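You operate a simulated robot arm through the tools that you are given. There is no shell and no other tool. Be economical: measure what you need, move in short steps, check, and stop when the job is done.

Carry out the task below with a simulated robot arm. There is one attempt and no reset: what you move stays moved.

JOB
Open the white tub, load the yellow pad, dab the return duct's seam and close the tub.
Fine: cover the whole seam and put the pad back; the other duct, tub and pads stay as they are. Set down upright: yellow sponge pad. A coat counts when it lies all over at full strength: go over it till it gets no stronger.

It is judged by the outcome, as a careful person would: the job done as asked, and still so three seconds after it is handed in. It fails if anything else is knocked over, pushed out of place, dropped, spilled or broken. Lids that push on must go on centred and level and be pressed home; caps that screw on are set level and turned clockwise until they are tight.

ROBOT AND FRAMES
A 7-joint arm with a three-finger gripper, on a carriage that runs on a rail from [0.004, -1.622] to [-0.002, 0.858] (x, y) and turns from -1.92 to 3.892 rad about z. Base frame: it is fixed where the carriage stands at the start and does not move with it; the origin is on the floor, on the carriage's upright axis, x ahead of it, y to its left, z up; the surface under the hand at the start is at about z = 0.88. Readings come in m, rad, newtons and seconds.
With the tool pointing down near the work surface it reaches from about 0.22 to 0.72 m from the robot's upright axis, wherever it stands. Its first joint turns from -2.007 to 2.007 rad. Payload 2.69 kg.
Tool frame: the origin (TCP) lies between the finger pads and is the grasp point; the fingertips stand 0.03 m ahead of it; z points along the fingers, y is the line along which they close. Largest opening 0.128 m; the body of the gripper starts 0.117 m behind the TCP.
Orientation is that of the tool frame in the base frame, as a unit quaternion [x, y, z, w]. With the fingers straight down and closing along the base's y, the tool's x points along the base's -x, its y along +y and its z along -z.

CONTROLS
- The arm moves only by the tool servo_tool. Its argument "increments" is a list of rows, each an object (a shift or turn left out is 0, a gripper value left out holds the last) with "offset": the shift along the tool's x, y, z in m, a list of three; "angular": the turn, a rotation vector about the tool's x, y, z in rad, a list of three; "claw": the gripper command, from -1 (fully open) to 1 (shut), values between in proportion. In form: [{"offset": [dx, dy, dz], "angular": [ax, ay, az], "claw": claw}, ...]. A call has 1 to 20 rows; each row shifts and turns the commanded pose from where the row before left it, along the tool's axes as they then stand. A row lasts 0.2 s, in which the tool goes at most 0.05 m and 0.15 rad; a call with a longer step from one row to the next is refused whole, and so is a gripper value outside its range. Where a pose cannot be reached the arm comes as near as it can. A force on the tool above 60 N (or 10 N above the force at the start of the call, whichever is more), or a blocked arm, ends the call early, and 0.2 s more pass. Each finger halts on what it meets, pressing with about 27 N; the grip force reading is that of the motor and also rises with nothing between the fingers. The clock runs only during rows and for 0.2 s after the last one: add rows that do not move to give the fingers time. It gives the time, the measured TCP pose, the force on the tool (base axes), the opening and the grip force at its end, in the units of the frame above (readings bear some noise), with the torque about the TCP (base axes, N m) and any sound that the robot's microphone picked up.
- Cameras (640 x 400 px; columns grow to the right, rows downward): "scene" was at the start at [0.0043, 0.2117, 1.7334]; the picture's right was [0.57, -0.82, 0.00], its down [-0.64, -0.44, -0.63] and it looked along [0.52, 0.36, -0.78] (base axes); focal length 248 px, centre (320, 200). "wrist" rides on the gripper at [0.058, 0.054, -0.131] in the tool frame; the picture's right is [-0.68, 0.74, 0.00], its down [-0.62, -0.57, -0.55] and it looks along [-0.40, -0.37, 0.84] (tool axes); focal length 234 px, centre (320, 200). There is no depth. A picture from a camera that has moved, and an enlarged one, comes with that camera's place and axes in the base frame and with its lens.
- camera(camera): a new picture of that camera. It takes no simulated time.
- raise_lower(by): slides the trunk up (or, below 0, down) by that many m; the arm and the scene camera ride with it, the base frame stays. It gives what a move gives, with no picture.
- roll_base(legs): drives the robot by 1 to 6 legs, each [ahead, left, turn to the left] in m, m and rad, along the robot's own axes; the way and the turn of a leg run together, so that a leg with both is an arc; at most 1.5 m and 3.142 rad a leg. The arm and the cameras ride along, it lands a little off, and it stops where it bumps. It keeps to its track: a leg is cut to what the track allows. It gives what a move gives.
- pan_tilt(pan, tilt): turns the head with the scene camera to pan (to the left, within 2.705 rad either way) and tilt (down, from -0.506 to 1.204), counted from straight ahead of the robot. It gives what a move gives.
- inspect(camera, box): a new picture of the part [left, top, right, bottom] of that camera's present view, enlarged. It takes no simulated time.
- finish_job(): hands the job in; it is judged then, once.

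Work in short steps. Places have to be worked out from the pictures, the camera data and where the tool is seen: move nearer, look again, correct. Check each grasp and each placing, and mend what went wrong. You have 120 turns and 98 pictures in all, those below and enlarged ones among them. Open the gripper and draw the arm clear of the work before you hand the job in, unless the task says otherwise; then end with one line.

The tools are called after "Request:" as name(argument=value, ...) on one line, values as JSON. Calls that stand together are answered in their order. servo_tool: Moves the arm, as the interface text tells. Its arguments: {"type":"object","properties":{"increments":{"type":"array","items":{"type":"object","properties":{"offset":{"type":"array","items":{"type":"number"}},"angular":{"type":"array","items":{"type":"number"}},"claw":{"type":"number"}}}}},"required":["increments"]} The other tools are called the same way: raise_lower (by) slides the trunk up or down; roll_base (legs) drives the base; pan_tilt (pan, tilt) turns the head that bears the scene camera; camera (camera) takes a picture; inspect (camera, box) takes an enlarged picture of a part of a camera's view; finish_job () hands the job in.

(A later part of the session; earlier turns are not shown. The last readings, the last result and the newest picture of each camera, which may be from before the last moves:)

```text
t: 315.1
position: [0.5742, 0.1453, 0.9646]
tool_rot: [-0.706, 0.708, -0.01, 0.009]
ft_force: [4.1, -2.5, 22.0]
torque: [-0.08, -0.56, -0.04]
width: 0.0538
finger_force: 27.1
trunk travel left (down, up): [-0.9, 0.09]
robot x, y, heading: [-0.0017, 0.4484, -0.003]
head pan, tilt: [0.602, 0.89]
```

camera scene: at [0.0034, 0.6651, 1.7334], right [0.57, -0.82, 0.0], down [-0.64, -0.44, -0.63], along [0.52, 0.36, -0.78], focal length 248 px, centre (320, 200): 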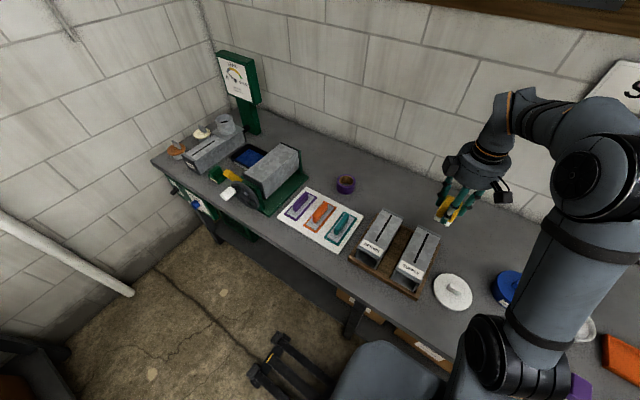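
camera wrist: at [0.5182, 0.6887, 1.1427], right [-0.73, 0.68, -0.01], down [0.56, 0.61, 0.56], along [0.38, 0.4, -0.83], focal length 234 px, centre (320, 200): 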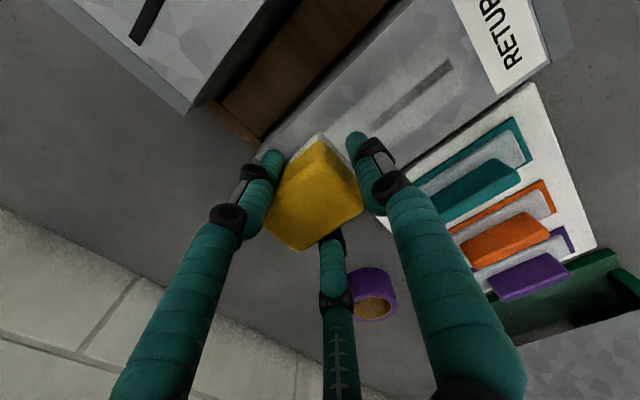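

Loaded. Travel, press and dab, then look.

Request:
servo_tool(increments=[{"offset": [0, 0, -0.02]}, {"offset": [0, 0, -0.04]}, {"offset": [0, 0, -0.04]}, {"offset": [0, 0, -0.04]}, {}])

Request:
servo_tool(increments=[{"offset": [-0.0431, 0.0075, 0]}, {"offset": [-0.0431, 0.0075, 0]}, {"offset": [-0.0431, 0.0075, 0]}, {"offset": [-0.0431, 0.0075, 0]}, {"offset": [-0.0431, 0.0075, 0]}, {"offset": [-0.0431, 0.0075, 0]}, {"offset": [-0.0431, 0.0075, 0]}, {"offset": [-0.0431, 0.0075, 0]}, {"offset": [-0.0431, 0.0075, 0]}, {"offset": [-0.0431, 0.0075, 0]}, {"offset": [-0.0431, 0.0075, 0]}, {"offset": [-0.0431, 0.0075, 0]}, {"offset": [-0.0431, 0.0075, 0]}, {"offset": [-0.0431, 0.0075, 0]}, {}, {}, {"offset": [0, 0, 0.045]}, {"offset": [0, 0, 0.03]}, {}])

Request:
servo_tool(increments=[{"offset": [0, 0.001, 0.005]}, {"offset": [0, 0, 0.001]}, {}])

Request:
servo_tool(increments=[{"offset": [0, 0, 0.001]}, {}])

Request:
servo_tool(increments=[{"offset": [0, 0, 0.001]}, {}])

Request:
servo_tool(increments=[{"offset": [0, 0, 0.001]}, {}])

```text
t: 316.3
position: [0.5718, 0.1448, 1.102]
tool_rot: [-0.706, 0.708, -0.008, 0.009]
ft_force: [0.7, 0.0, -0.9]
torque: [0.02, 0.04, 0.02]
width: 0.0539
finger_force: 27.4
trunk travel left (down, up): [-0.9, 0.09]
robot x, y, heading: [-0.0039, 0.448, -0.004]
head pan, tilt: [0.602, 0.89]
```

```text
t: 320.3
position: [0.4702, 0.7497, 1.0263]
tool_rot: [-0.706, 0.708, -0.008, 0.009]
ft_force: [0.0, 0.4, -0.3]
torque: [0.04, 0.04, 0.0]
width: 0.0537
finger_force: 27.0
trunk travel left (down, up): [-0.9, 0.09]
robot x, y, heading: [-0.003, 0.4462, 0.0]
head pan, tilt: [0.602, 0.89]
```

```text
t: 321.1
position: [0.4693, 0.7493, 1.0192]
tool_rot: [-0.705, 0.709, -0.009, 0.009]
ft_force: [0.2, -0.2, -1.6]
torque: [-0.04, 0.0, 0.03]
width: 0.0538
finger_force: 27.2
trunk travel left (down, up): [-0.9, 0.09]
robot x, y, heading: [-0.0039, 0.4481, -0.008]
head pan, tilt: [0.602, 0.89]
```

```text
t: 321.7
position: [0.4701, 0.7489, 1.0182]
tool_rot: [-0.706, 0.708, -0.008, 0.008]
ft_force: [0.1, -0.5, -0.7]
torque: [-0.02, 0.04, 0.02]
width: 0.0538
finger_force: 26.8
trunk travel left (down, up): [-0.9, 0.09]
robot x, y, heading: [0.0023, 0.4475, -0.005]
head pan, tilt: [0.602, 0.89]
```

```text
t: 322.3
position: [0.4699, 0.7483, 1.0187]
tool_rot: [-0.706, 0.708, -0.009, 0.009]
ft_force: [-0.2, 0.1, -1.0]
torque: [0.0, 0.01, 0.04]
width: 0.0536
finger_force: 26.7
trunk travel left (down, up): [-0.9, 0.09]
robot x, y, heading: [-0.0017, 0.4483, -0.005]
head pan, tilt: [0.602, 0.89]
```

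```text
t: 322.9
position: [0.4691, 0.7489, 1.0174]
tool_rot: [-0.706, 0.708, -0.008, 0.009]
ft_force: [0.5, -0.8, 1.4]
torque: [-0.04, -0.08, -0.04]
width: 0.0538
finger_force: 26.9
trunk travel left (down, up): [-0.9, 0.09]
robot x, y, heading: [0.0036, 0.4476, -0.003]
head pan, tilt: [0.602, 0.89]
```

Just touching. Press ~1.5 mm more, dab several times, then look.

Request:
servo_tool(increments=[{"offset": [0, 0, 0.001]}, {}, {}])

Request:
servo_tool(increments=[{"offset": [0, 0, 0.0006]}, {}, {}, {"offset": [0, 0, -0.008]}, {"offset": [0, 0, 0.008]}, {}, {}, {"offset": [0, 0, -0.008]}, {"offset": [0, 0, 0.008]}, {}, {}, {"offset": [0, 0, -0.008]}, {"offset": [0, 0, 0.008]}, {}, {}])

Request:
servo_tool(increments=[{"offset": [0, 0, -0.045]}, {"offset": [0, 0, -0.045]}, {"offset": [0.0425, -0.02, 0]}, {"offset": [0.0425, -0.02, 0]}, {"offset": [0.0425, -0.02, 0]}, {"offset": [0.0425, -0.02, 0]}, {}])

Request:
inspect(camera="scene", box=[380, 212, 408, 244])

```text
t: 323.7
position: [0.4687, 0.7495, 1.0177]
tool_rot: [-0.706, 0.709, -0.009, 0.01]
ft_force: [2.4, -1.0, 9.8]
torque: [-0.19, -0.47, -0.02]
width: 0.0538
finger_force: 27.3
trunk travel left (down, up): [-0.9, 0.09]
robot x, y, heading: [-0.0007, 0.4533, -0.003]
head pan, tilt: [0.602, 0.89]
```

```text
t: 326.9
position: [0.4702, 0.7484, 1.0172]
tool_rot: [-0.706, 0.708, -0.008, 0.01]
ft_force: [-1.1, -2.2, 7.8]
torque: [-0.05, -0.17, -0.01]
width: 0.0538
finger_force: 26.6
trunk travel left (down, up): [-0.9, 0.09]
robot x, y, heading: [0.0025, 0.4484, -0.002]
head pan, tilt: [0.602, 0.89]
```

```text
t: 328.5
position: [0.5457, 0.5776, 1.1078]
tool_rot: [-0.706, 0.708, -0.009, 0.008]
ft_force: [0.3, -0.1, -0.2]
torque: [-0.02, 0.04, -0.01]
width: 0.0537
finger_force: 27.0
trunk travel left (down, up): [-0.9, 0.09]
robot x, y, heading: [-0.004, 0.4466, -0.004]
head pan, tilt: [0.602, 0.89]
```

```text
12.50 times, centred on (394, 228) of scene
camera zoom: at [0.0033, 0.6616, 1.7331], right [0.56, -0.83, 0.0], down [-0.64, -0.44, -0.63], along [0.52, 0.35, -0.78], focal length 3102 px, centre (-605, -150)
```

zoom: 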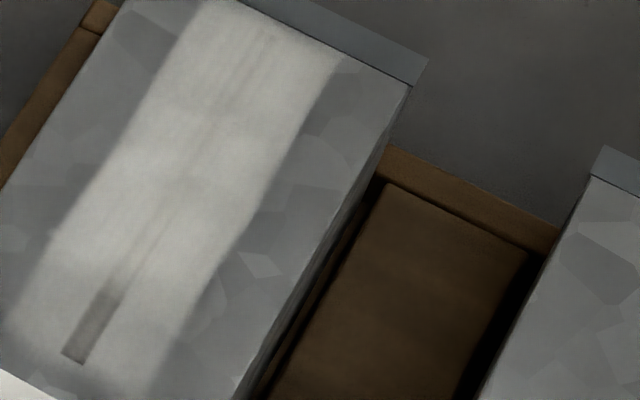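

Progress stalled: levers show the sponge's +x side bearing again. Tilt another 0.03 rad so the near edge bears, then reload.

Request:
servo_tool(increments=[{"angular": [0.03, 0, 0]}, {"offset": [0.043, -0.0026, 0]}, {"offset": [0.043, -0.0026, 0]}, {"offset": [0.043, -0.0026, 0]}, {"offset": [0.043, -0.0026, 0]}, {"offset": [0.043, -0.0026, 0]}, {"offset": [0.043, -0.0026, 0]}, {"offset": [0.043, -0.0026, 0]}, {"offset": [0.043, -0.0026, 0]}, {"offset": [0.043, -0.0026, 0]}, {"offset": [0.043, -0.0026, 0]}, {}, {}, {"offset": [0, 0, 0.045]}, {"offset": [0, 0, 0.045]}, {"offset": [0, 0, 0.04]}, {"offset": [0, 0, 0.01]}, {}])

Request:
servo_tool(increments=[{"offset": [0, 0, 0.0015]}, {}])

Request:
servo_tool(increments=[{"offset": [0, 0, 0.0015]}, {}])

Request:
servo_tool(increments=[{"offset": [0, 0, 0.0015]}, {}])

Request:
servo_tool(increments=[{"offset": [0, 0, 0.001]}, {}])

Request:
servo_tool(increments=[{"offset": [0, 0, 0.001]}, {}])

```text
t: 332.3
position: [0.5788, 0.1492, 0.9697]
tool_rot: [-0.705, 0.709, -0.019, 0.019]
ft_force: [-0.5, -0.4, 0.1]
torque: [0.01, -0.01, 0.02]
width: 0.0538
finger_force: 26.9
trunk travel left (down, up): [-0.9, 0.09]
robot x, y, heading: [-0.0025, 0.4492, -0.003]
head pan, tilt: [0.602, 0.89]
```

```text
t: 332.9
position: [0.5787, 0.149, 0.9686]
tool_rot: [-0.705, 0.709, -0.019, 0.019]
ft_force: [-0.2, 0.0, -0.5]
torque: [-0.01, 0.05, 0.01]
width: 0.0536
finger_force: 27.2
trunk travel left (down, up): [-0.9, 0.09]
robot x, y, heading: [0.0014, 0.4484, -0.002]
head pan, tilt: [0.602, 0.89]
```

```text
t: 333.5
position: [0.578, 0.1487, 0.9669]
tool_rot: [-0.706, 0.708, -0.019, 0.019]
ft_force: [0.2, 0.3, -0.3]
torque: [-0.01, 0.04, -0.01]
width: 0.0537
finger_force: 26.6
trunk travel left (down, up): [-0.9, 0.09]
robot x, y, heading: [0.0013, 0.4465, -0.005]
head pan, tilt: [0.602, 0.89]
```

```text
t: 334.1
position: [0.5795, 0.1488, 0.9651]
tool_rot: [-0.705, 0.709, -0.019, 0.019]
ft_force: [-1.4, 1.1, -1.2]
torque: [-0.03, 0.07, 0.03]
width: 0.0538
finger_force: 27.1
trunk travel left (down, up): [-0.9, 0.09]
robot x, y, heading: [-0.0016, 0.445, -0.011]
head pan, tilt: [0.602, 0.89]
```

```text
t: 334.7
position: [0.5784, 0.1487, 0.9643]
tool_rot: [-0.705, 0.709, -0.021, 0.019]
ft_force: [-1.4, -0.3, 6.1]
torque: [0.13, 0.13, 0.02]
width: 0.0538
finger_force: 27.1
trunk travel left (down, up): [-0.9, 0.09]
robot x, y, heading: [-0.0013, 0.4494, -0.003]
head pan, tilt: [0.602, 0.89]
```

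```text
t: 335.3
position: [0.578, 0.1484, 0.9648]
tool_rot: [-0.705, 0.708, -0.021, 0.02]
ft_force: [-1.1, -1.0, 14.4]
torque: [0.11, 0.17, 0.01]
width: 0.0536
finger_force: 27.1
trunk travel left (down, up): [-0.9, 0.09]
robot x, y, heading: [-0.0009, 0.4464, -0.003]
head pan, tilt: [0.602, 0.89]
```

Near edge is bearing and loaded. Travel to the near end and press.

Request:
servo_tool(increments=[{"offset": [0, 0, -0.02]}, {"offset": [0, 0, -0.04]}, {"offset": [0, 0, -0.04]}, {"offset": [0, 0, -0.04]}, {}])

Request:
servo_tool(increments=[{"offset": [-0.0429, 0.0077, 0]}, {"offset": [-0.0429, 0.0077, 0]}, {"offset": [-0.0429, 0.0077, 0]}, {"offset": [-0.0429, 0.0077, 0]}, {"offset": [-0.0429, 0.0077, 0]}, {"offset": [-0.0429, 0.0077, 0]}, {"offset": [-0.0429, 0.0077, 0]}, {"offset": [-0.0429, 0.0077, 0]}, {"offset": [-0.0429, 0.0077, 0]}, {"offset": [-0.0429, 0.0077, 0]}, {"offset": [-0.0429, 0.0077, 0]}, {"offset": [-0.0429, 0.0077, 0]}, {"offset": [-0.0429, 0.0077, 0]}, {"offset": [-0.0429, 0.0077, 0]}, {}, {}, {"offset": [0, 0, 0.045]}, {"offset": [0, 0, 0.03]}, {}])

Request:
servo_tool(increments=[{"offset": [0, 0, 0.005]}, {"offset": [0, 0, 0.002]}, {}])

Request:
servo_tool(increments=[{"offset": [0, 0, 0.0015]}, {}])

Request:
servo_tool(increments=[{"offset": [0, 0, 0.001]}, {}])

```text
t: 336.5
position: [0.5699, 0.149, 1.1034]
tool_rot: [-0.705, 0.708, -0.02, 0.019]
ft_force: [0.3, -0.5, -1.3]
torque: [0.0, 0.06, -0.02]
width: 0.0535
finger_force: 27.3
trunk travel left (down, up): [-0.9, 0.09]
robot x, y, heading: [-0.0007, 0.4454, -0.007]
head pan, tilt: [0.602, 0.89]
```

```text
t: 340.5
position: [0.4691, 0.7502, 1.0199]
tool_rot: [-0.705, 0.709, -0.019, 0.019]
ft_force: [-1.0, 0.4, -0.4]
torque: [0.0, 0.0, -0.02]
width: 0.0534
finger_force: 26.9
trunk travel left (down, up): [-0.9, 0.09]
robot x, y, heading: [0.0007, 0.4426, -0.004]
head pan, tilt: [0.602, 0.89]
```

```text
t: 341.3
position: [0.4705, 0.7499, 1.0156]
tool_rot: [-0.705, 0.709, -0.019, 0.021]
ft_force: [0.5, -1.8, 18.7]
torque: [-0.14, 0.13, -0.05]
width: 0.0539
finger_force: 27.3
trunk travel left (down, up): [-0.9, 0.09]
robot x, y, heading: [-0.0012, 0.4428, -0.001]
head pan, tilt: [0.602, 0.89]
```

```text
t: 341.9
position: [0.4704, 0.7497, 1.0136]
tool_rot: [-0.706, 0.707, -0.02, 0.02]
ft_force: [4.9, 0.1, 18.6]
torque: [-0.08, -0.01, 0.01]
width: 0.0537
finger_force: 26.7
trunk travel left (down, up): [-0.9, 0.09]
robot x, y, heading: [-0.0057, 0.4491, -0.003]
head pan, tilt: [0.602, 0.89]
```

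```text
t: 342.5
position: [0.4707, 0.7495, 1.013]
tool_rot: [-0.705, 0.708, -0.02, 0.021]
ft_force: [3.7, -0.1, 21.3]
torque: [-0.08, -0.52, 0.01]
width: 0.0536
finger_force: 26.9
trunk travel left (down, up): [-0.9, 0.09]
robot x, y, heading: [-0.0005, 0.4467, -0.001]
head pan, tilt: [0.602, 0.89]
```

Firm near-edge contact achieved. One repeat dab, lift aside and look.

Request:
servo_tool(increments=[{"offset": [0, 0, -0.008]}, {"offset": [0, 0, 0.0075]}, {}, {}, {"offset": [0, 0, -0.045]}, {"offset": [0, 0, -0.045]}, {"offset": [0.0425, -0.02, 0]}, {"offset": [0.0425, -0.02, 0]}, {"offset": [0.0425, -0.02, 0]}, {"offset": [0.0425, -0.02, 0]}, {}])

Request:
inspect(camera="scene", box=[380, 212, 408, 244])

```text
t: 344.9
position: [0.5447, 0.581, 1.1084]
tool_rot: [-0.705, 0.709, -0.02, 0.018]
ft_force: [0.3, 1.5, -0.9]
torque: [-0.03, 0.02, -0.02]
width: 0.0535
finger_force: 26.7
trunk travel left (down, up): [-0.9, 0.09]
robot x, y, heading: [-0.0011, 0.4505, -0.007]
head pan, tilt: [0.602, 0.89]
```

```text
12.50 times, centred on (394, 228) of scene
camera zoom: at [0.0035, 0.6615, 1.7332], right [0.56, -0.83, 0.0], down [-0.64, -0.44, -0.63], along [0.52, 0.35, -0.78], focal length 3102 px, centre (-605, -150)
```

zoom: 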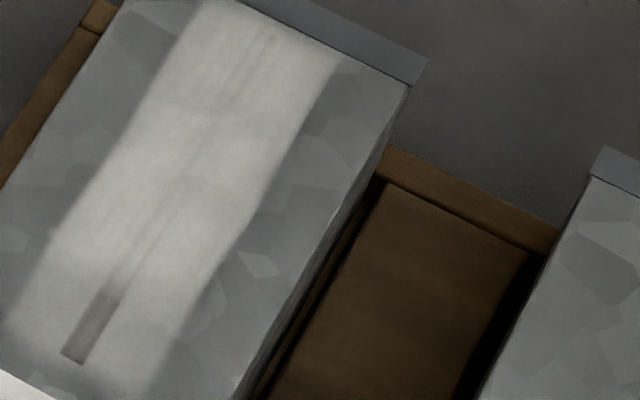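

The near 27 mm saturates at a weaker tone, so the pad's near edge seems not to deliver. I'll take a wrist look at the seam, and reload to dab with the pad's middle over that end (TCP x≈0.461).

Request:
inspect(camera="wrist", box=[440, 160, 640, 320])

Request:
servo_tool(increments=[{"offset": [0.043, -0.003, 0]}, {"offset": [0.043, -0.003, 0]}, {"offset": [0.043, -0.003, 0]}, {"offset": [0.043, -0.003, 0]}, {"offset": [0.043, -0.003, 0]}, {"offset": [0.043, -0.003, 0]}, {"offset": [0.043, -0.003, 0]}, {"offset": [0.043, -0.003, 0]}, {"offset": [0.043, -0.003, 0]}, {"offset": [0.043, -0.003, 0]}, {"offset": [0.003, 0, 0]}, {}, {"offset": [0, 0, 0.045]}, {"offset": [0, 0, 0.045]}, {"offset": [0, 0, 0.04]}, {"offset": [0, 0, 0.013]}, {}])

Request:
servo_tool(increments=[{"offset": [0, 0, 0.0015]}, {}])

Request:
servo_tool(increments=[{"offset": [0, 0, 0.0015]}, {}])

Request:
servo_tool(increments=[{"offset": [0, 0, 0.001]}, {}])

Request:
servo_tool(increments=[{"offset": [0, 0, 0.001]}, {}])

```text
2.50 times, centred on (540, 240) of wrist
camera zoom: at [0.4841, 0.5251, 1.2354], right [-0.73, 0.68, -0.04], down [0.54, 0.61, 0.58], along [0.42, 0.4, -0.82], focal length 585 px, centre (-230, 100)
```

zoom: 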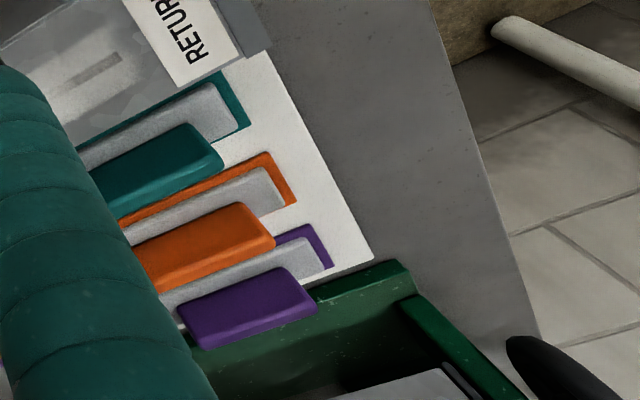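

```text
t: 348.5
position: [0.5788, 0.1468, 0.9679]
tool_rot: [-0.705, 0.709, -0.021, 0.02]
ft_force: [-3.5, -0.8, 19.0]
torque: [-0.45, -0.91, -0.07]
width: 0.0536
finger_force: 26.7
trunk travel left (down, up): [-0.9, 0.09]
robot x, y, heading: [0.0004, 0.4464, -0.006]
head pan, tilt: [0.602, 0.89]
```

```text
t: 349.1
position: [0.5782, 0.1467, 0.9671]
tool_rot: [-0.705, 0.709, -0.022, 0.02]
ft_force: [-3.6, -1.2, 16.8]
torque: [-0.45, -0.84, -0.09]
width: 0.0534
finger_force: 26.8
trunk travel left (down, up): [-0.9, 0.09]
robot x, y, heading: [0.0002, 0.4497, -0.004]
head pan, tilt: [0.602, 0.89]
```

```text
t: 349.7
position: [0.5785, 0.1466, 0.9644]
tool_rot: [-0.705, 0.709, -0.022, 0.02]
ft_force: [-4.0, -2.5, 18.6]
torque: [-0.47, -0.88, -0.13]
width: 0.0534
finger_force: 27.0
trunk travel left (down, up): [-0.9, 0.09]
robot x, y, heading: [-0.0027, 0.4427, -0.004]
head pan, tilt: [0.602, 0.89]
```

```text
t: 350.3
position: [0.5792, 0.1469, 0.9642]
tool_rot: [-0.705, 0.709, -0.02, 0.02]
ft_force: [-4.1, -2.5, 18.3]
torque: [-0.42, -0.86, -0.13]
width: 0.0533
finger_force: 27.2
trunk travel left (down, up): [-0.9, 0.09]
robot x, y, heading: [-0.0, 0.4499, 0.003]
head pan, tilt: [0.602, 0.89]
```

```text
t: 350.9
position: [0.579, 0.1469, 0.9634]
tool_rot: [-0.705, 0.709, -0.021, 0.02]
ft_force: [-4.4, -2.7, 18.0]
torque: [-0.47, -0.9, -0.17]
width: 0.0534
finger_force: 26.8
trunk travel left (down, up): [-0.9, 0.09]
robot x, y, heading: [0.0012, 0.4498, -0.004]
head pan, tilt: [0.602, 0.89]
```

The torque points to a corner contact – maybe the tub wall. Back off upward and look.

Request:
servo_tool(increments=[{"offset": [0, 0, -0.006]}, {}])

Request:
inspect(camera="wrist", box=[200, 60, 440, 300])

Request:
pan_tilt(pan=-0.45, tilt=0.9)

Request:
camera(camera="scene")

```text
t: 351.5
position: [0.5788, 0.1488, 0.9675]
tool_rot: [-0.705, 0.708, -0.019, 0.019]
ft_force: [-0.2, 0.9, -0.1]
torque: [-0.01, 0.0, -0.01]
width: 0.0535
finger_force: 26.9
trunk travel left (down, up): [-0.9, 0.09]
robot x, y, heading: [0.002, 0.4488, -0.004]
head pan, tilt: [0.602, 0.89]
```

```text
1.67 times, centred on (320, 180) of wrist
camera zoom: at [0.5188, 0.0914, 1.0946], right [-0.73, 0.68, -0.04], down [0.54, 0.61, 0.58], along [0.42, 0.4, -0.81], focal length 390 px, centre (320, 233)
```

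zoom: 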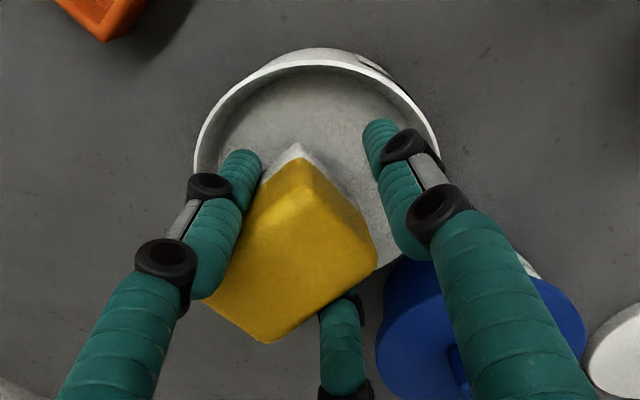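

```text
t: 352.8
position: [0.5808, 0.1459, 0.9676]
tool_rot: [-0.706, 0.708, -0.019, 0.019]
ft_force: [-1.0, 0.6, -0.4]
torque: [0.02, 0.02, 0.01]
width: 0.0533
finger_force: 27.3
trunk travel left (down, up): [-0.9, 0.09]
robot x, y, heading: [-0.0002, 0.4436, -0.006]
head pan, tilt: [-0.45, 0.901]
```

```text
19 pictures are left
camera scene: at [0.009, 0.5834, 1.7326], right [-0.44, -0.9, 0.0], down [-0.7, 0.34, -0.62], along [0.56, -0.27, -0.78], focal length 248 px, centre (320, 200)
```

scene: 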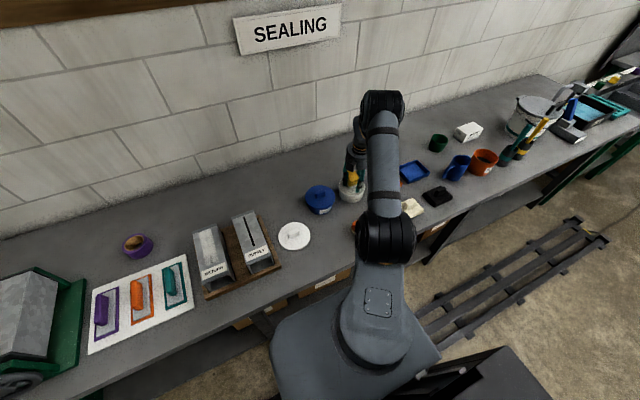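

The pad has crept toward +x in the grip (so its near edge missed the seam end, and its corner hit the tub wall). Move 10 mm to −x and lower until it rests on the sealant, to regrip it centred.

Request:
servo_tool(increments=[{"offset": [0, 0.011, 0]}, {"offset": [0, 0, 0.003]}, {}])

Request:
servo_tool(increments=[{"offset": [0, 0, 0.0015]}, {}])

Request:
servo_tool(increments=[{"offset": [0, 0, 0.0015]}, {}])

Request:
servo_tool(increments=[{"offset": [0, 0, 0.001]}, {}])

Request:
servo_tool(increments=[{"offset": [0, 0, 0.001]}, {}])

```text
t: 353.6
position: [0.5703, 0.1471, 0.9632]
tool_rot: [-0.706, 0.708, -0.019, 0.019]
ft_force: [1.3, -0.7, -0.6]
torque: [0.03, -0.04, 0.01]
width: 0.0539
finger_force: 26.9
trunk travel left (down, up): [-0.9, 0.09]
robot x, y, heading: [-0.0035, 0.447, -0.001]
head pan, tilt: [-0.45, 0.901]
```

```text
t: 354.2
position: [0.5706, 0.1471, 0.963]
tool_rot: [-0.705, 0.708, -0.02, 0.019]
ft_force: [1.1, 0.5, -0.9]
torque: [0.0, 0.0, -0.04]
width: 0.0535
finger_force: 27.0
trunk travel left (down, up): [-0.9, 0.09]
robot x, y, heading: [-0.0008, 0.4463, -0.008]
head pan, tilt: [-0.45, 0.901]
```

```text
t: 354.8
position: [0.5713, 0.1458, 0.9613]
tool_rot: [-0.706, 0.708, -0.019, 0.02]
ft_force: [2.3, -0.1, -0.2]
torque: [0.02, 0.05, -0.01]
width: 0.0538
finger_force: 26.9
trunk travel left (down, up): [-0.9, 0.09]
robot x, y, heading: [-0.0049, 0.4501, -0.004]
head pan, tilt: [-0.45, 0.901]
```

```text
t: 355.4
position: [0.5691, 0.1456, 0.9603]
tool_rot: [-0.706, 0.708, -0.019, 0.019]
ft_force: [2.3, 1.0, 0.2]
torque: [0.01, 0.0, -0.02]
width: 0.0538
finger_force: 27.3
trunk travel left (down, up): [-0.9, 0.09]
robot x, y, heading: [-0.0005, 0.4502, -0.003]
head pan, tilt: [-0.45, 0.901]
```

```text
t: 356.0
position: [0.5703, 0.146, 0.9588]
tool_rot: [-0.706, 0.708, -0.019, 0.018]
ft_force: [1.2, -0.3, -0.2]
torque: [0.03, 0.01, -0.01]
width: 0.054
finger_force: 26.9
trunk travel left (down, up): [-0.9, 0.09]
robot x, y, heading: [0.0008, 0.4473, -0.002]
head pan, tilt: [-0.45, 0.901]
```

Continue to contact.

Request:
servo_tool(increments=[{"offset": [0, 0, 0.0015]}, {}])

Request:
servo_tool(increments=[{"offset": [0, 0, 0.0015]}, {}])

Request:
servo_tool(increments=[{"offset": [0, 0, 0.001]}, {}])

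Request:
inspect(camera="wrist", box=[200, 60, 440, 300])

```text
t: 356.6
position: [0.5695, 0.1457, 0.958]
tool_rot: [-0.705, 0.709, -0.02, 0.019]
ft_force: [-0.1, -0.6, 4.1]
torque: [0.03, 0.05, 0.01]
width: 0.0539
finger_force: 27.0
trunk travel left (down, up): [-0.9, 0.09]
robot x, y, heading: [0.0018, 0.4482, -0.004]
head pan, tilt: [-0.45, 0.901]
```

```text
t: 357.2
position: [0.5697, 0.1468, 0.957]
tool_rot: [-0.705, 0.708, -0.022, 0.02]
ft_force: [-0.4, -1.2, 14.0]
torque: [0.03, 0.12, -0.03]
width: 0.0541
finger_force: 27.3
trunk travel left (down, up): [-0.9, 0.09]
robot x, y, heading: [-0.0001, 0.4479, -0.004]
head pan, tilt: [-0.45, 0.901]
```

```text
t: 357.8
position: [0.5706, 0.1462, 0.9559]
tool_rot: [-0.705, 0.708, -0.022, 0.02]
ft_force: [1.8, -2.8, 20.9]
torque: [-0.01, 0.02, 0.0]
width: 0.0539
finger_force: 27.1
trunk travel left (down, up): [-0.9, 0.09]
robot x, y, heading: [-0.0045, 0.4497, -0.002]
head pan, tilt: [-0.45, 0.901]
```

```text
1.67 times, centred on (320, 180) of wrist
camera zoom: at [0.5087, 0.0903, 1.0836], right [-0.73, 0.68, -0.05], down [0.53, 0.62, 0.58], along [0.42, 0.4, -0.81], focal length 390 px, centre (320, 233)
```

zoom: 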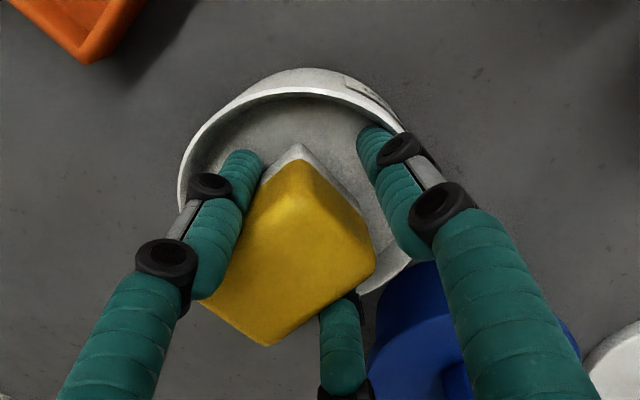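

The pad rests flat (21 N). Open slightly, level the tool, raise 14 mm, shift 13 mm to +x, and look.

Request:
servo_tool(increments=[{"offset": [0, 0, -0.001]}, {"claw": 0.02}, {"claw": 0.02}, {}, {"offset": [0, 0, -0.007], "angular": [-0.028, 0, 0]}, {"offset": [0, 0, -0.007], "angular": [-0.027, 0, 0]}, {"offset": [0, -0.007, 0]}, {"offset": [0, -0.006, 0]}, {}, {}])

Request:
inspect(camera="wrist", box=[200, 60, 440, 300])

```text
t: 360.0
position: [0.5822, 0.1473, 0.9678]
tool_rot: [-0.706, 0.708, 0.0, 0.0]
ft_force: [0.3, -0.2, -0.1]
torque: [-0.01, 0.0, 0.01]
width: 0.0628
finger_force: 0.1
trunk travel left (down, up): [-0.9, 0.09]
robot x, y, heading: [0.0013, 0.4454, -0.0]
head pan, tilt: [-0.45, 0.901]
```

```text
1.67 times, centred on (320, 180) of wrist
camera zoom: at [0.529, 0.09, 1.0998], right [-0.73, 0.68, 0.0], down [0.57, 0.61, 0.55], along [0.37, 0.4, -0.84], focal length 390 px, centre (320, 233)
```

zoom: 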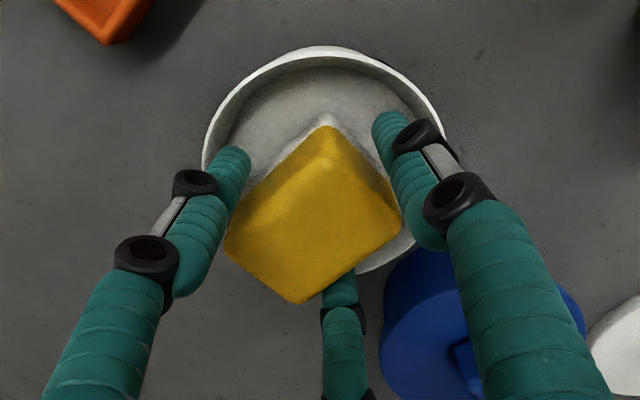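

Centred now. Close, lift, travel to x≈0.481 and hover; turn the head back to the duct.

Request:
servo_tool(increments=[{"claw": 1}, {"claw": 1}, {"claw": 1}, {"claw": 1}, {"claw": 1}, {"offset": [0, 0, -0.02]}, {"offset": [0, 0, -0.04]}, {"offset": [0, 0, -0.04]}, {"offset": [0, 0, -0.04]}, {}])

Request:
servo_tool(increments=[{"offset": [-0.0429, 0.0073, 0]}, {"offset": [-0.0429, 0.0073, 0]}, {"offset": [-0.0429, 0.0073, 0]}, {"offset": [-0.0429, 0.0073, 0]}, {"offset": [-0.0429, 0.0073, 0]}, {"offset": [-0.0429, 0.0073, 0]}, {"offset": [-0.0429, 0.0073, 0]}, {"offset": [-0.0429, 0.0073, 0]}, {"offset": [-0.0429, 0.0073, 0]}, {"offset": [-0.0429, 0.0073, 0]}, {"offset": [-0.0429, 0.0073, 0]}, {"offset": [-0.0429, 0.0073, 0]}, {"offset": [-0.0429, 0.0073, 0]}, {"offset": [-0.0429, 0.0073, 0]}, {}, {}, {"offset": [0, 0, 0.045]}, {"offset": [0, 0, 0.033]}, {}])

Request:
pan_tilt(pan=0.602, tilt=0.89)

Request:
inspect(camera="scene", box=[365, 200, 415, 250])

```text
t: 362.2
position: [0.5813, 0.1447, 1.1093]
tool_rot: [-0.705, 0.709, 0.001, -0.001]
ft_force: [0.2, -0.2, -1.2]
torque: [0.01, 0.0, -0.02]
width: 0.0536
finger_force: 27.2
trunk travel left (down, up): [-0.9, 0.09]
robot x, y, heading: [0.0043, 0.4458, -0.008]
head pan, tilt: [-0.45, 0.901]
```

```text
t: 366.2
position: [0.4828, 0.7479, 1.032]
tool_rot: [-0.706, 0.709, 0.0, 0.0]
ft_force: [0.1, -0.1, -0.5]
torque: [0.04, 0.01, -0.01]
width: 0.0536
finger_force: 26.9
trunk travel left (down, up): [-0.9, 0.09]
robot x, y, heading: [0.0007, 0.447, -0.002]
head pan, tilt: [-0.45, 0.901]
```

```text
t: 367.5
position: [0.4839, 0.7481, 1.032]
tool_rot: [-0.706, 0.708, -0.001, 0.0]
ft_force: [-0.4, 0.7, -0.4]
torque: [0.01, 0.01, 0.03]
width: 0.0534
finger_force: 27.1
trunk travel left (down, up): [-0.9, 0.09]
robot x, y, heading: [-0.0035, 0.4467, -0.009]
head pan, tilt: [0.602, 0.89]
```

```text
8.00 times, centred on (390, 225) of scene
camera zoom: at [0.0039, 0.6593, 1.7334], right [0.56, -0.83, 0.0], down [-0.64, -0.44, -0.63], along [0.52, 0.35, -0.78], focal length 1985 px, centre (-240, 0)
```

zoom: 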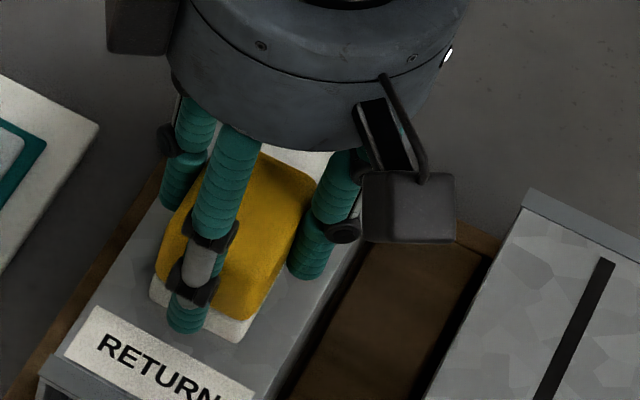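

The sponge's near edge is at TCP −0.016; shift 8 mm to −x and press.

Request:
servo_tool(increments=[{"offset": [0, 0.008, 0.004]}, {"offset": [0, 0, 0.003]}, {}])

Request:
servo_tool(increments=[{"offset": [0, 0, 0.0015]}, {}])

Request:
servo_tool(increments=[{"offset": [0, 0, 0.0015]}, {}])

Request:
servo_tool(increments=[{"offset": [0, 0, 0.001]}, {}])

Request:
servo_tool(increments=[{"offset": [0, 0, 0.001]}, {}])

```text
t: 368.3
position: [0.476, 0.7483, 1.0244]
tool_rot: [-0.706, 0.708, 0.0, 0.0]
ft_force: [0.3, 0.0, -0.2]
torque: [0.02, 0.01, 0.04]
width: 0.0535
finger_force: 27.4
trunk travel left (down, up): [-0.9, 0.09]
robot x, y, heading: [0.0007, 0.4471, -0.002]
head pan, tilt: [0.602, 0.89]
```

```text
t: 368.9
position: [0.4761, 0.7478, 1.0226]
tool_rot: [-0.705, 0.709, 0.0, 0.0]
ft_force: [-0.4, -0.1, -1.0]
torque: [-0.01, 0.01, 0.01]
width: 0.0538
finger_force: 26.8
trunk travel left (down, up): [-0.9, 0.09]
robot x, y, heading: [-0.0002, 0.4493, -0.007]
head pan, tilt: [0.602, 0.89]
```

```text
t: 369.5
position: [0.4751, 0.7483, 1.0207]
tool_rot: [-0.706, 0.708, -0.001, 0.0]
ft_force: [-0.4, -1.1, 1.9]
torque: [-0.03, 0.01, -0.01]
width: 0.0535
finger_force: 26.7
trunk travel left (down, up): [-0.9, 0.09]
robot x, y, heading: [-0.004, 0.449, -0.002]
head pan, tilt: [0.602, 0.89]
```

```text
t: 370.1
position: [0.4751, 0.7497, 1.0217]
tool_rot: [-0.706, 0.708, 0.0, 0.001]
ft_force: [1.6, 0.5, 6.3]
torque: [-0.04, 0.04, 0.03]
width: 0.0534
finger_force: 27.1
trunk travel left (down, up): [-0.9, 0.09]
robot x, y, heading: [-0.0011, 0.446, -0.009]
head pan, tilt: [0.602, 0.89]
```

```text
t: 370.7
position: [0.4752, 0.7496, 1.0212]
tool_rot: [-0.706, 0.709, -0.001, 0.002]
ft_force: [1.8, 1.4, 20.2]
torque: [-0.01, 0.0, 0.01]
width: 0.0534
finger_force: 27.0
trunk travel left (down, up): [-0.9, 0.09]
robot x, y, heading: [-0.002, 0.4501, -0.001]
head pan, tilt: [0.602, 0.89]
```

Balanced 20 N contact. Dab twice more, lift aside, and look.

Request:
servo_tool(increments=[{"offset": [0, 0, -0.008]}, {"offset": [0, 0, 0.0078]}, {}, {}, {"offset": [0, 0, -0.008]}, {"offset": [0, 0, 0.008]}, {}, {}, {"offset": [0, 0, -0.045]}, {"offset": [0, 0, -0.045]}, {"offset": [0.0425, 0.01, 0]}, {"offset": [0.0425, 0.01, 0]}, {"offset": [0.0425, 0.01, 0]}, {"offset": [0.0425, 0.01, 0]}, {"offset": [0.0425, 0.01, 0]}, {"offset": [0.0425, 0.01, 0]}, {}])

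Request:
inspect(camera="scene", box=[380, 212, 408, 244])

```text
t: 374.3
position: [0.4153, 0.4942, 1.1108]
tool_rot: [-0.706, 0.708, -0.001, -0.001]
ft_force: [-0.1, -0.6, -1.3]
torque: [-0.05, 0.03, 0.02]
width: 0.0536
finger_force: 27.0
trunk travel left (down, up): [-0.9, 0.09]
robot x, y, heading: [-0.0017, 0.4495, 0.001]
head pan, tilt: [0.602, 0.89]
```

```text
12.50 times, centred on (394, 228) of scene
camera zoom: at [0.0045, 0.6615, 1.7331], right [0.56, -0.83, 0.0], down [-0.64, -0.44, -0.63], along [0.52, 0.35, -0.78], focal length 3102 px, centre (-605, -150)
```

zoom: 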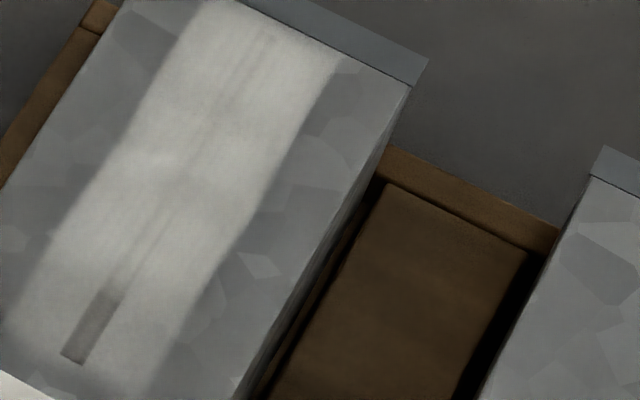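

Nearly uniform but the near end is still a bit weaker. Turns are limited, so one more complete load-and-dab cycle in one go with known heights.

Request:
servo_tool(increments=[{"offset": [0.0384, -0.0174, 0]}, {"offset": [0.0384, -0.0174, 0]}, {"offset": [0.0384, -0.0174, 0]}, {"offset": [0.0384, -0.0174, 0]}, {"offset": [0.0384, -0.0174, 0]}, {"offset": [0.0384, -0.0174, 0]}, {"offset": [0.0384, -0.0174, 0]}, {"offset": [0.0384, -0.0174, 0]}, {"offset": [0.0384, -0.0174, 0]}, {}, {}, {"offset": [0, 0, 0.045]}, {"offset": [0, 0, 0.045]}, {"offset": [0, 0, 0.04]}, {"offset": [0, 0, 0.012]}, {}, {}, {}])

Request:
servo_tool(increments=[{"offset": [0, 0, 0.0015]}, {}, {"offset": [0, 0, 0.001]}, {}, {}])

Request:
servo_tool(increments=[{"offset": [0, 0, -0.0245]}, {"offset": [0, 0, -0.04]}, {"offset": [0, 0, -0.04]}, {"offset": [0, 0, -0.04]}, {"offset": [-0.0429, 0.007, 0]}, {"offset": [-0.0429, 0.007, 0]}, {"offset": [-0.0429, 0.007, 0]}, {"offset": [-0.0429, 0.007, 0]}, {"offset": [-0.0429, 0.007, 0]}, {"offset": [-0.0429, 0.007, 0]}, {"offset": [-0.0429, 0.007, 0]}, {"offset": [-0.0429, 0.007, 0]}, {"offset": [-0.0429, 0.007, 0]}, {"offset": [-0.0429, 0.007, 0]}, {"offset": [-0.0429, 0.007, 0]}, {"offset": [-0.0429, 0.007, 0]}, {"offset": [-0.0429, 0.007, 0]}, {"offset": [-0.0429, 0.007, 0]}, {}, {}])

Request:
servo_tool(increments=[{"offset": [0, 0, 0.045]}, {"offset": [0, 0, 0.036]}, {}])

```text
t: 378.1
position: [0.57, 0.1475, 0.9686]
tool_rot: [-0.706, 0.708, -0.001, 0.0]
ft_force: [1.0, 0.7, 8.8]
torque: [0.06, -0.14, -0.02]
width: 0.0537
finger_force: 27.2
trunk travel left (down, up): [-0.9, 0.09]
robot x, y, heading: [0.0022, 0.4454, -0.006]
head pan, tilt: [0.602, 0.89]
```

```text
t: 379.3
position: [0.5687, 0.1474, 0.9676]
tool_rot: [-0.706, 0.709, -0.002, 0.0]
ft_force: [5.6, -1.3, 22.2]
torque: [-0.01, -0.63, 0.0]
width: 0.0539
finger_force: 27.1
trunk travel left (down, up): [-0.9, 0.09]
robot x, y, heading: [-0.0033, 0.4491, -0.003]
head pan, tilt: [0.602, 0.89]
```

```text
t: 383.5
position: [0.4758, 0.7479, 1.1061]
tool_rot: [-0.707, 0.708, 0.001, -0.001]
ft_force: [0.2, -0.5, 0.4]
torque: [0.0, 0.0, -0.03]
width: 0.0536
finger_force: 26.9
trunk travel left (down, up): [-0.9, 0.09]
robot x, y, heading: [0.0006, 0.4496, -0.003]
head pan, tilt: [0.602, 0.89]
```

```text
t: 384.3
position: [0.4732, 0.746, 1.0258]
tool_rot: [-0.705, 0.709, 0.0, 0.0]
ft_force: [-0.6, 0.4, -0.9]
torque: [0.01, -0.01, 0.06]
width: 0.0536
finger_force: 26.5
trunk travel left (down, up): [-0.9, 0.09]
robot x, y, heading: [-0.0032, 0.4475, -0.005]
head pan, tilt: [0.602, 0.89]
```

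Plunge dabs at the near end, then move toward the pad's home spot while looking at the seam.

Request:
servo_tool(increments=[{"offset": [0, 0, 0.0065]}, {}, {}, {}])

Request:
servo_tool(increments=[{"offset": [0, 0, 0.0008]}, {}, {}, {"offset": [0, 0, -0.008]}, {"offset": [0, 0, 0.008]}, {}, {}, {}, {"offset": [0, 0, -0.008]}, {"offset": [0, 0, 0.008]}, {}, {}, {}, {"offset": [0, 0, -0.008]}, {"offset": [0, 0, 0.008]}, {}, {}, {}])

Request:
servo_tool(increments=[{"offset": [0, 0, -0.045]}, {"offset": [0, 0, -0.045]}, {"offset": [0.0419, 0.0075, 0]}, {"offset": [0.0419, 0.0075, 0]}, {"offset": [0.0419, 0.0075, 0]}, {"offset": [0.0419, 0.0075, 0]}, {"offset": [0.0419, 0.0075, 0]}, {"offset": [0.0419, 0.0075, 0]}, {"offset": [0.0419, 0.0075, 0]}, {"offset": [0.0419, 0.0075, 0]}, {"offset": [0.0419, 0.0075, 0]}, {"offset": [0.0419, 0.0075, 0]}, {}])

Request:
inspect(camera="scene", box=[380, 212, 408, 244])

Request:
inspect(camera="wrist", box=[160, 40, 480, 300])

```text
t: 385.3
position: [0.4737, 0.747, 1.0192]
tool_rot: [-0.705, 0.709, 0.0, 0.0]
ft_force: [0.2, 0.5, -0.6]
torque: [0.04, 0.0, -0.01]
width: 0.0539
finger_force: 26.9
trunk travel left (down, up): [-0.9, 0.09]
robot x, y, heading: [-0.0051, 0.4481, -0.003]
head pan, tilt: [0.602, 0.89]
```

```text
t: 389.1
position: [0.4731, 0.747, 1.0217]
tool_rot: [-0.706, 0.708, 0.0, 0.001]
ft_force: [0.9, 0.3, -1.3]
torque: [-0.01, 0.02, -0.02]
width: 0.0537
finger_force: 26.8
trunk travel left (down, up): [-0.9, 0.09]
robot x, y, heading: [-0.0012, 0.4475, -0.003]
head pan, tilt: [0.602, 0.89]
```

```text
t: 391.9
position: [0.3983, 0.3295, 1.1095]
tool_rot: [-0.706, 0.709, 0.0, -0.001]
ft_force: [0.5, 0.2, -0.3]
torque: [-0.03, 0.02, -0.04]
width: 0.0538
finger_force: 27.1
trunk travel left (down, up): [-0.9, 0.09]
robot x, y, heading: [-0.001, 0.4456, -0.003]
head pan, tilt: [0.602, 0.89]
```

```text
12.50 times, centred on (394, 228) of scene
camera zoom: at [0.0043, 0.6611, 1.7332], right [0.56, -0.83, 0.0], down [-0.64, -0.44, -0.63], along [0.52, 0.35, -0.78], focal length 3102 px, centre (-605, -150)
```

zoom: 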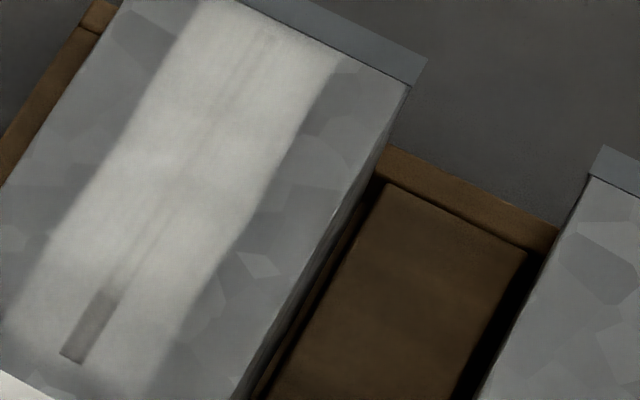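

```text
1.54 times, centred on (320, 170) of wrist
camera zoom: at [0.3455, 0.2725, 1.2408], right [-0.73, 0.68, 0.0], down [0.57, 0.61, 0.55], along [0.37, 0.4, -0.84], focal length 360 px, centre (320, 246)
```

zoom: 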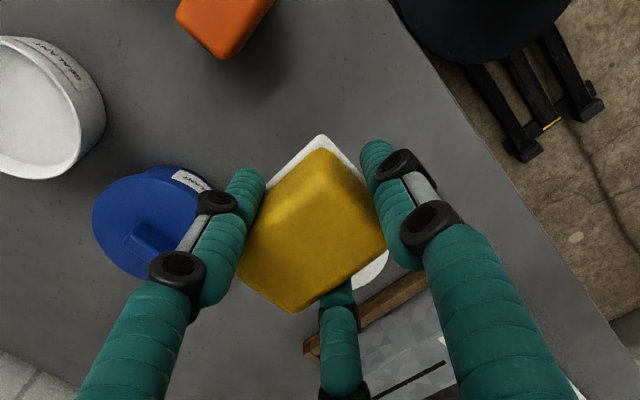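

Those dabs didn't touch (no force), so the pad is still loaded. Return, go ~3 mm lower, dab firmly, and come back to the pad's home.

Request:
servo_tool(increments=[{"offset": [-0.0419, -0.0075, 0]}, {"offset": [-0.0419, -0.0075, 0]}, {"offset": [-0.0419, -0.0075, 0]}, {"offset": [-0.0419, -0.0075, 0]}, {"offset": [-0.0419, -0.0075, 0]}, {"offset": [-0.0419, -0.0075, 0]}, {"offset": [-0.0419, -0.0075, 0]}, {"offset": [-0.0419, -0.0075, 0]}, {"offset": [-0.0419, -0.0075, 0]}, {"offset": [-0.0419, -0.0075, 0]}, {"offset": [0, -0.001, 0]}, {}, {"offset": [0, 0, 0.045]}, {"offset": [0, 0, 0.035]}, {}, {"offset": [0, 0, 0.012]}, {}, {}])

Request:
servo_tool(increments=[{"offset": [0, 0, 0.001]}, {}, {}])

Request:
servo_tool(increments=[{"offset": [0, 0, 0.001]}, {}, {}, {}])

Request:
servo_tool(increments=[{"offset": [0, 0, -0.008]}, {"offset": [0, 0, 0.008]}, {}, {}, {}, {"offset": [0, 0, -0.008]}, {"offset": [0, 0, 0.0085]}, {}, {}, {}, {"offset": [0, 0, -0.008]}, {"offset": [0, 0, 0.008]}, {}, {}, {}])

Request:
servo_tool(increments=[{"offset": [0, 0, -0.045]}, {"offset": [0, 0, -0.045]}, {"offset": [0.0419, 0.0075, 0]}, {"offset": [0.0419, 0.0075, 0]}, {"offset": [0.0419, 0.0075, 0]}, {"offset": [0.0419, 0.0075, 0]}, {"offset": [0.0419, 0.0075, 0]}, {"offset": [0.0419, 0.0075, 0]}, {"offset": [0.0419, 0.0075, 0]}, {"offset": [0.0419, 0.0075, 0]}, {"offset": [0.0419, 0.0075, 0]}, {"offset": [0.0419, 0.0075, 0]}, {}])

Request:
inspect(camera="scene", box=[380, 212, 408, 244])

```text
t: 395.7
position: [0.4746, 0.7475, 1.0192]
tool_rot: [-0.705, 0.709, 0.0, -0.001]
ft_force: [0.5, 0.2, 0.6]
torque: [0.04, -0.04, 0.01]
width: 0.054
finger_force: 27.2
trunk travel left (down, up): [-0.9, 0.09]
robot x, y, heading: [0.0039, 0.4471, -0.005]
head pan, tilt: [0.602, 0.89]
```

```text
t: 396.5
position: [0.4747, 0.7467, 1.0179]
tool_rot: [-0.706, 0.708, 0.0, 0.001]
ft_force: [-1.5, 0.7, 8.9]
torque: [-0.02, -0.27, 0.0]
width: 0.0538
finger_force: 27.1
trunk travel left (down, up): [-0.9, 0.09]
robot x, y, heading: [0.0002, 0.4437, 0.0]
head pan, tilt: [0.602, 0.89]
```

```text
t: 397.5
position: [0.4737, 0.747, 1.0195]
tool_rot: [-0.706, 0.708, -0.001, 0.003]
ft_force: [1.1, 1.9, 22.6]
torque: [0.01, -0.36, -0.02]
width: 0.0538
finger_force: 27.3
trunk travel left (down, up): [-0.9, 0.09]
robot x, y, heading: [-0.0009, 0.4474, -0.002]
head pan, tilt: [0.602, 0.89]
```

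```text
t: 400.7
position: [0.4726, 0.7466, 1.0172]
tool_rot: [-0.704, 0.71, 0.001, 0.001]
ft_force: [1.3, -4.3, 15.0]
torque: [-0.2, -0.5, -0.08]
width: 0.0537
finger_force: 26.6
trunk travel left (down, up): [-0.9, 0.09]
robot x, y, heading: [-0.0031, 0.4436, -0.008]
head pan, tilt: [0.602, 0.89]
```

```text
t: 403.5
position: [0.3967, 0.3312, 1.1068]
tool_rot: [-0.706, 0.709, 0.0, -0.001]
ft_force: [0.9, 0.3, -0.2]
torque: [-0.05, 0.02, 0.0]
width: 0.0534
finger_force: 26.5
trunk travel left (down, up): [-0.9, 0.09]
robot x, y, heading: [0.0005, 0.4488, 0.001]
head pan, tilt: [0.602, 0.89]
```

```text
12.50 times, centred on (394, 228) of scene
camera zoom: at [0.0046, 0.6611, 1.7332], right [0.56, -0.83, 0.0], down [-0.64, -0.44, -0.63], along [0.52, 0.35, -0.78], focal length 3102 px, centre (-605, -150)
```

zoom: 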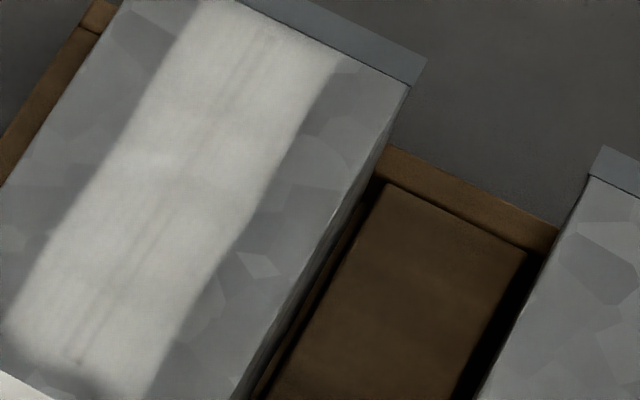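

The whole seam is now at full strength. Put the pad back: centre it over its home (TCP ≈ (0.3925, 0.326)) and lower to the bench.

Request:
servo_tool(increments=[{"offset": [0.0055, 0.004, 0]}, {}, {"offset": [0, 0, 0.045]}, {"offset": [0, 0, 0.045]}, {"offset": [0, 0, 0.045]}, {"offset": [0, 0, 0.037]}, {}])

Request:
servo_tool(increments=[{"offset": [0, 0, 0.003]}, {}])

Request:
servo_tool(increments=[{"offset": [0, 0, 0.002]}, {}])

Request:
servo_tool(increments=[{"offset": [0, 0, 0.0015]}, {}])

Request:
servo_tool(increments=[{"offset": [0, 0, 0.001]}, {}])

Request:
inspect(camera="wrist", box=[200, 60, 440, 300])

```text
t: 405.1
position: [0.3916, 0.3274, 0.9365]
tool_rot: [-0.706, 0.709, 0.0, 0.001]
ft_force: [-0.2, 0.4, -0.7]
torque: [0.0, -0.01, 0.0]
width: 0.0539
finger_force: 27.1
trunk travel left (down, up): [-0.9, 0.09]
robot x, y, heading: [-0.0022, 0.4444, -0.002]
head pan, tilt: [0.602, 0.89]
```

```text
t: 405.7
position: [0.3933, 0.326, 0.9322]
tool_rot: [-0.705, 0.709, 0.0, 0.0]
ft_force: [0.2, -1.1, -1.1]
torque: [0.0, 0.03, 0.03]
width: 0.0538
finger_force: 26.9
trunk travel left (down, up): [-0.9, 0.09]
robot x, y, heading: [-0.0045, 0.448, -0.004]
head pan, tilt: [0.602, 0.89]
```

```text
t: 406.3
position: [0.3928, 0.3245, 0.9305]
tool_rot: [-0.705, 0.709, 0.0, 0.0]
ft_force: [-0.6, 0.5, -0.8]
torque: [0.01, 0.02, 0.01]
width: 0.0538
finger_force: 27.1
trunk travel left (down, up): [-0.9, 0.09]
robot x, y, heading: [-0.002, 0.447, -0.002]
head pan, tilt: [0.602, 0.89]
```

```text
t: 406.9
position: [0.3947, 0.3254, 0.9292]
tool_rot: [-0.706, 0.709, 0.0, 0.001]
ft_force: [-0.2, -0.2, -1.2]
torque: [0.03, -0.03, 0.01]
width: 0.0537
finger_force: 27.6
trunk travel left (down, up): [-0.9, 0.09]
robot x, y, heading: [-0.0029, 0.4489, -0.005]
head pan, tilt: [0.602, 0.89]
```

```text
t: 407.5
position: [0.3938, 0.325, 0.9281]
tool_rot: [-0.706, 0.708, 0.0, 0.0]
ft_force: [-0.4, -0.1, -0.1]
torque: [-0.01, -0.02, -0.01]
width: 0.0537
finger_force: 26.6
trunk travel left (down, up): [-0.9, 0.09]
robot x, y, heading: [-0.0043, 0.4442, -0.009]
head pan, tilt: [0.602, 0.89]
```

```text
1.67 times, centred on (320, 180) of wrist
camera zoom: at [0.3403, 0.2682, 1.0585], right [-0.73, 0.68, 0.0], down [0.57, 0.61, 0.55], along [0.37, 0.4, -0.84], focal length 390 px, centre (320, 233)
```

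zoom: 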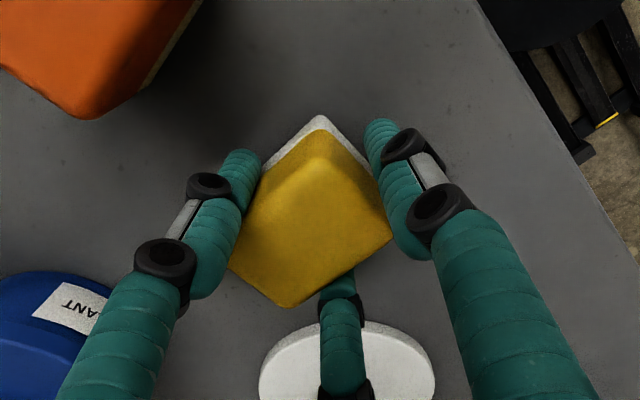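

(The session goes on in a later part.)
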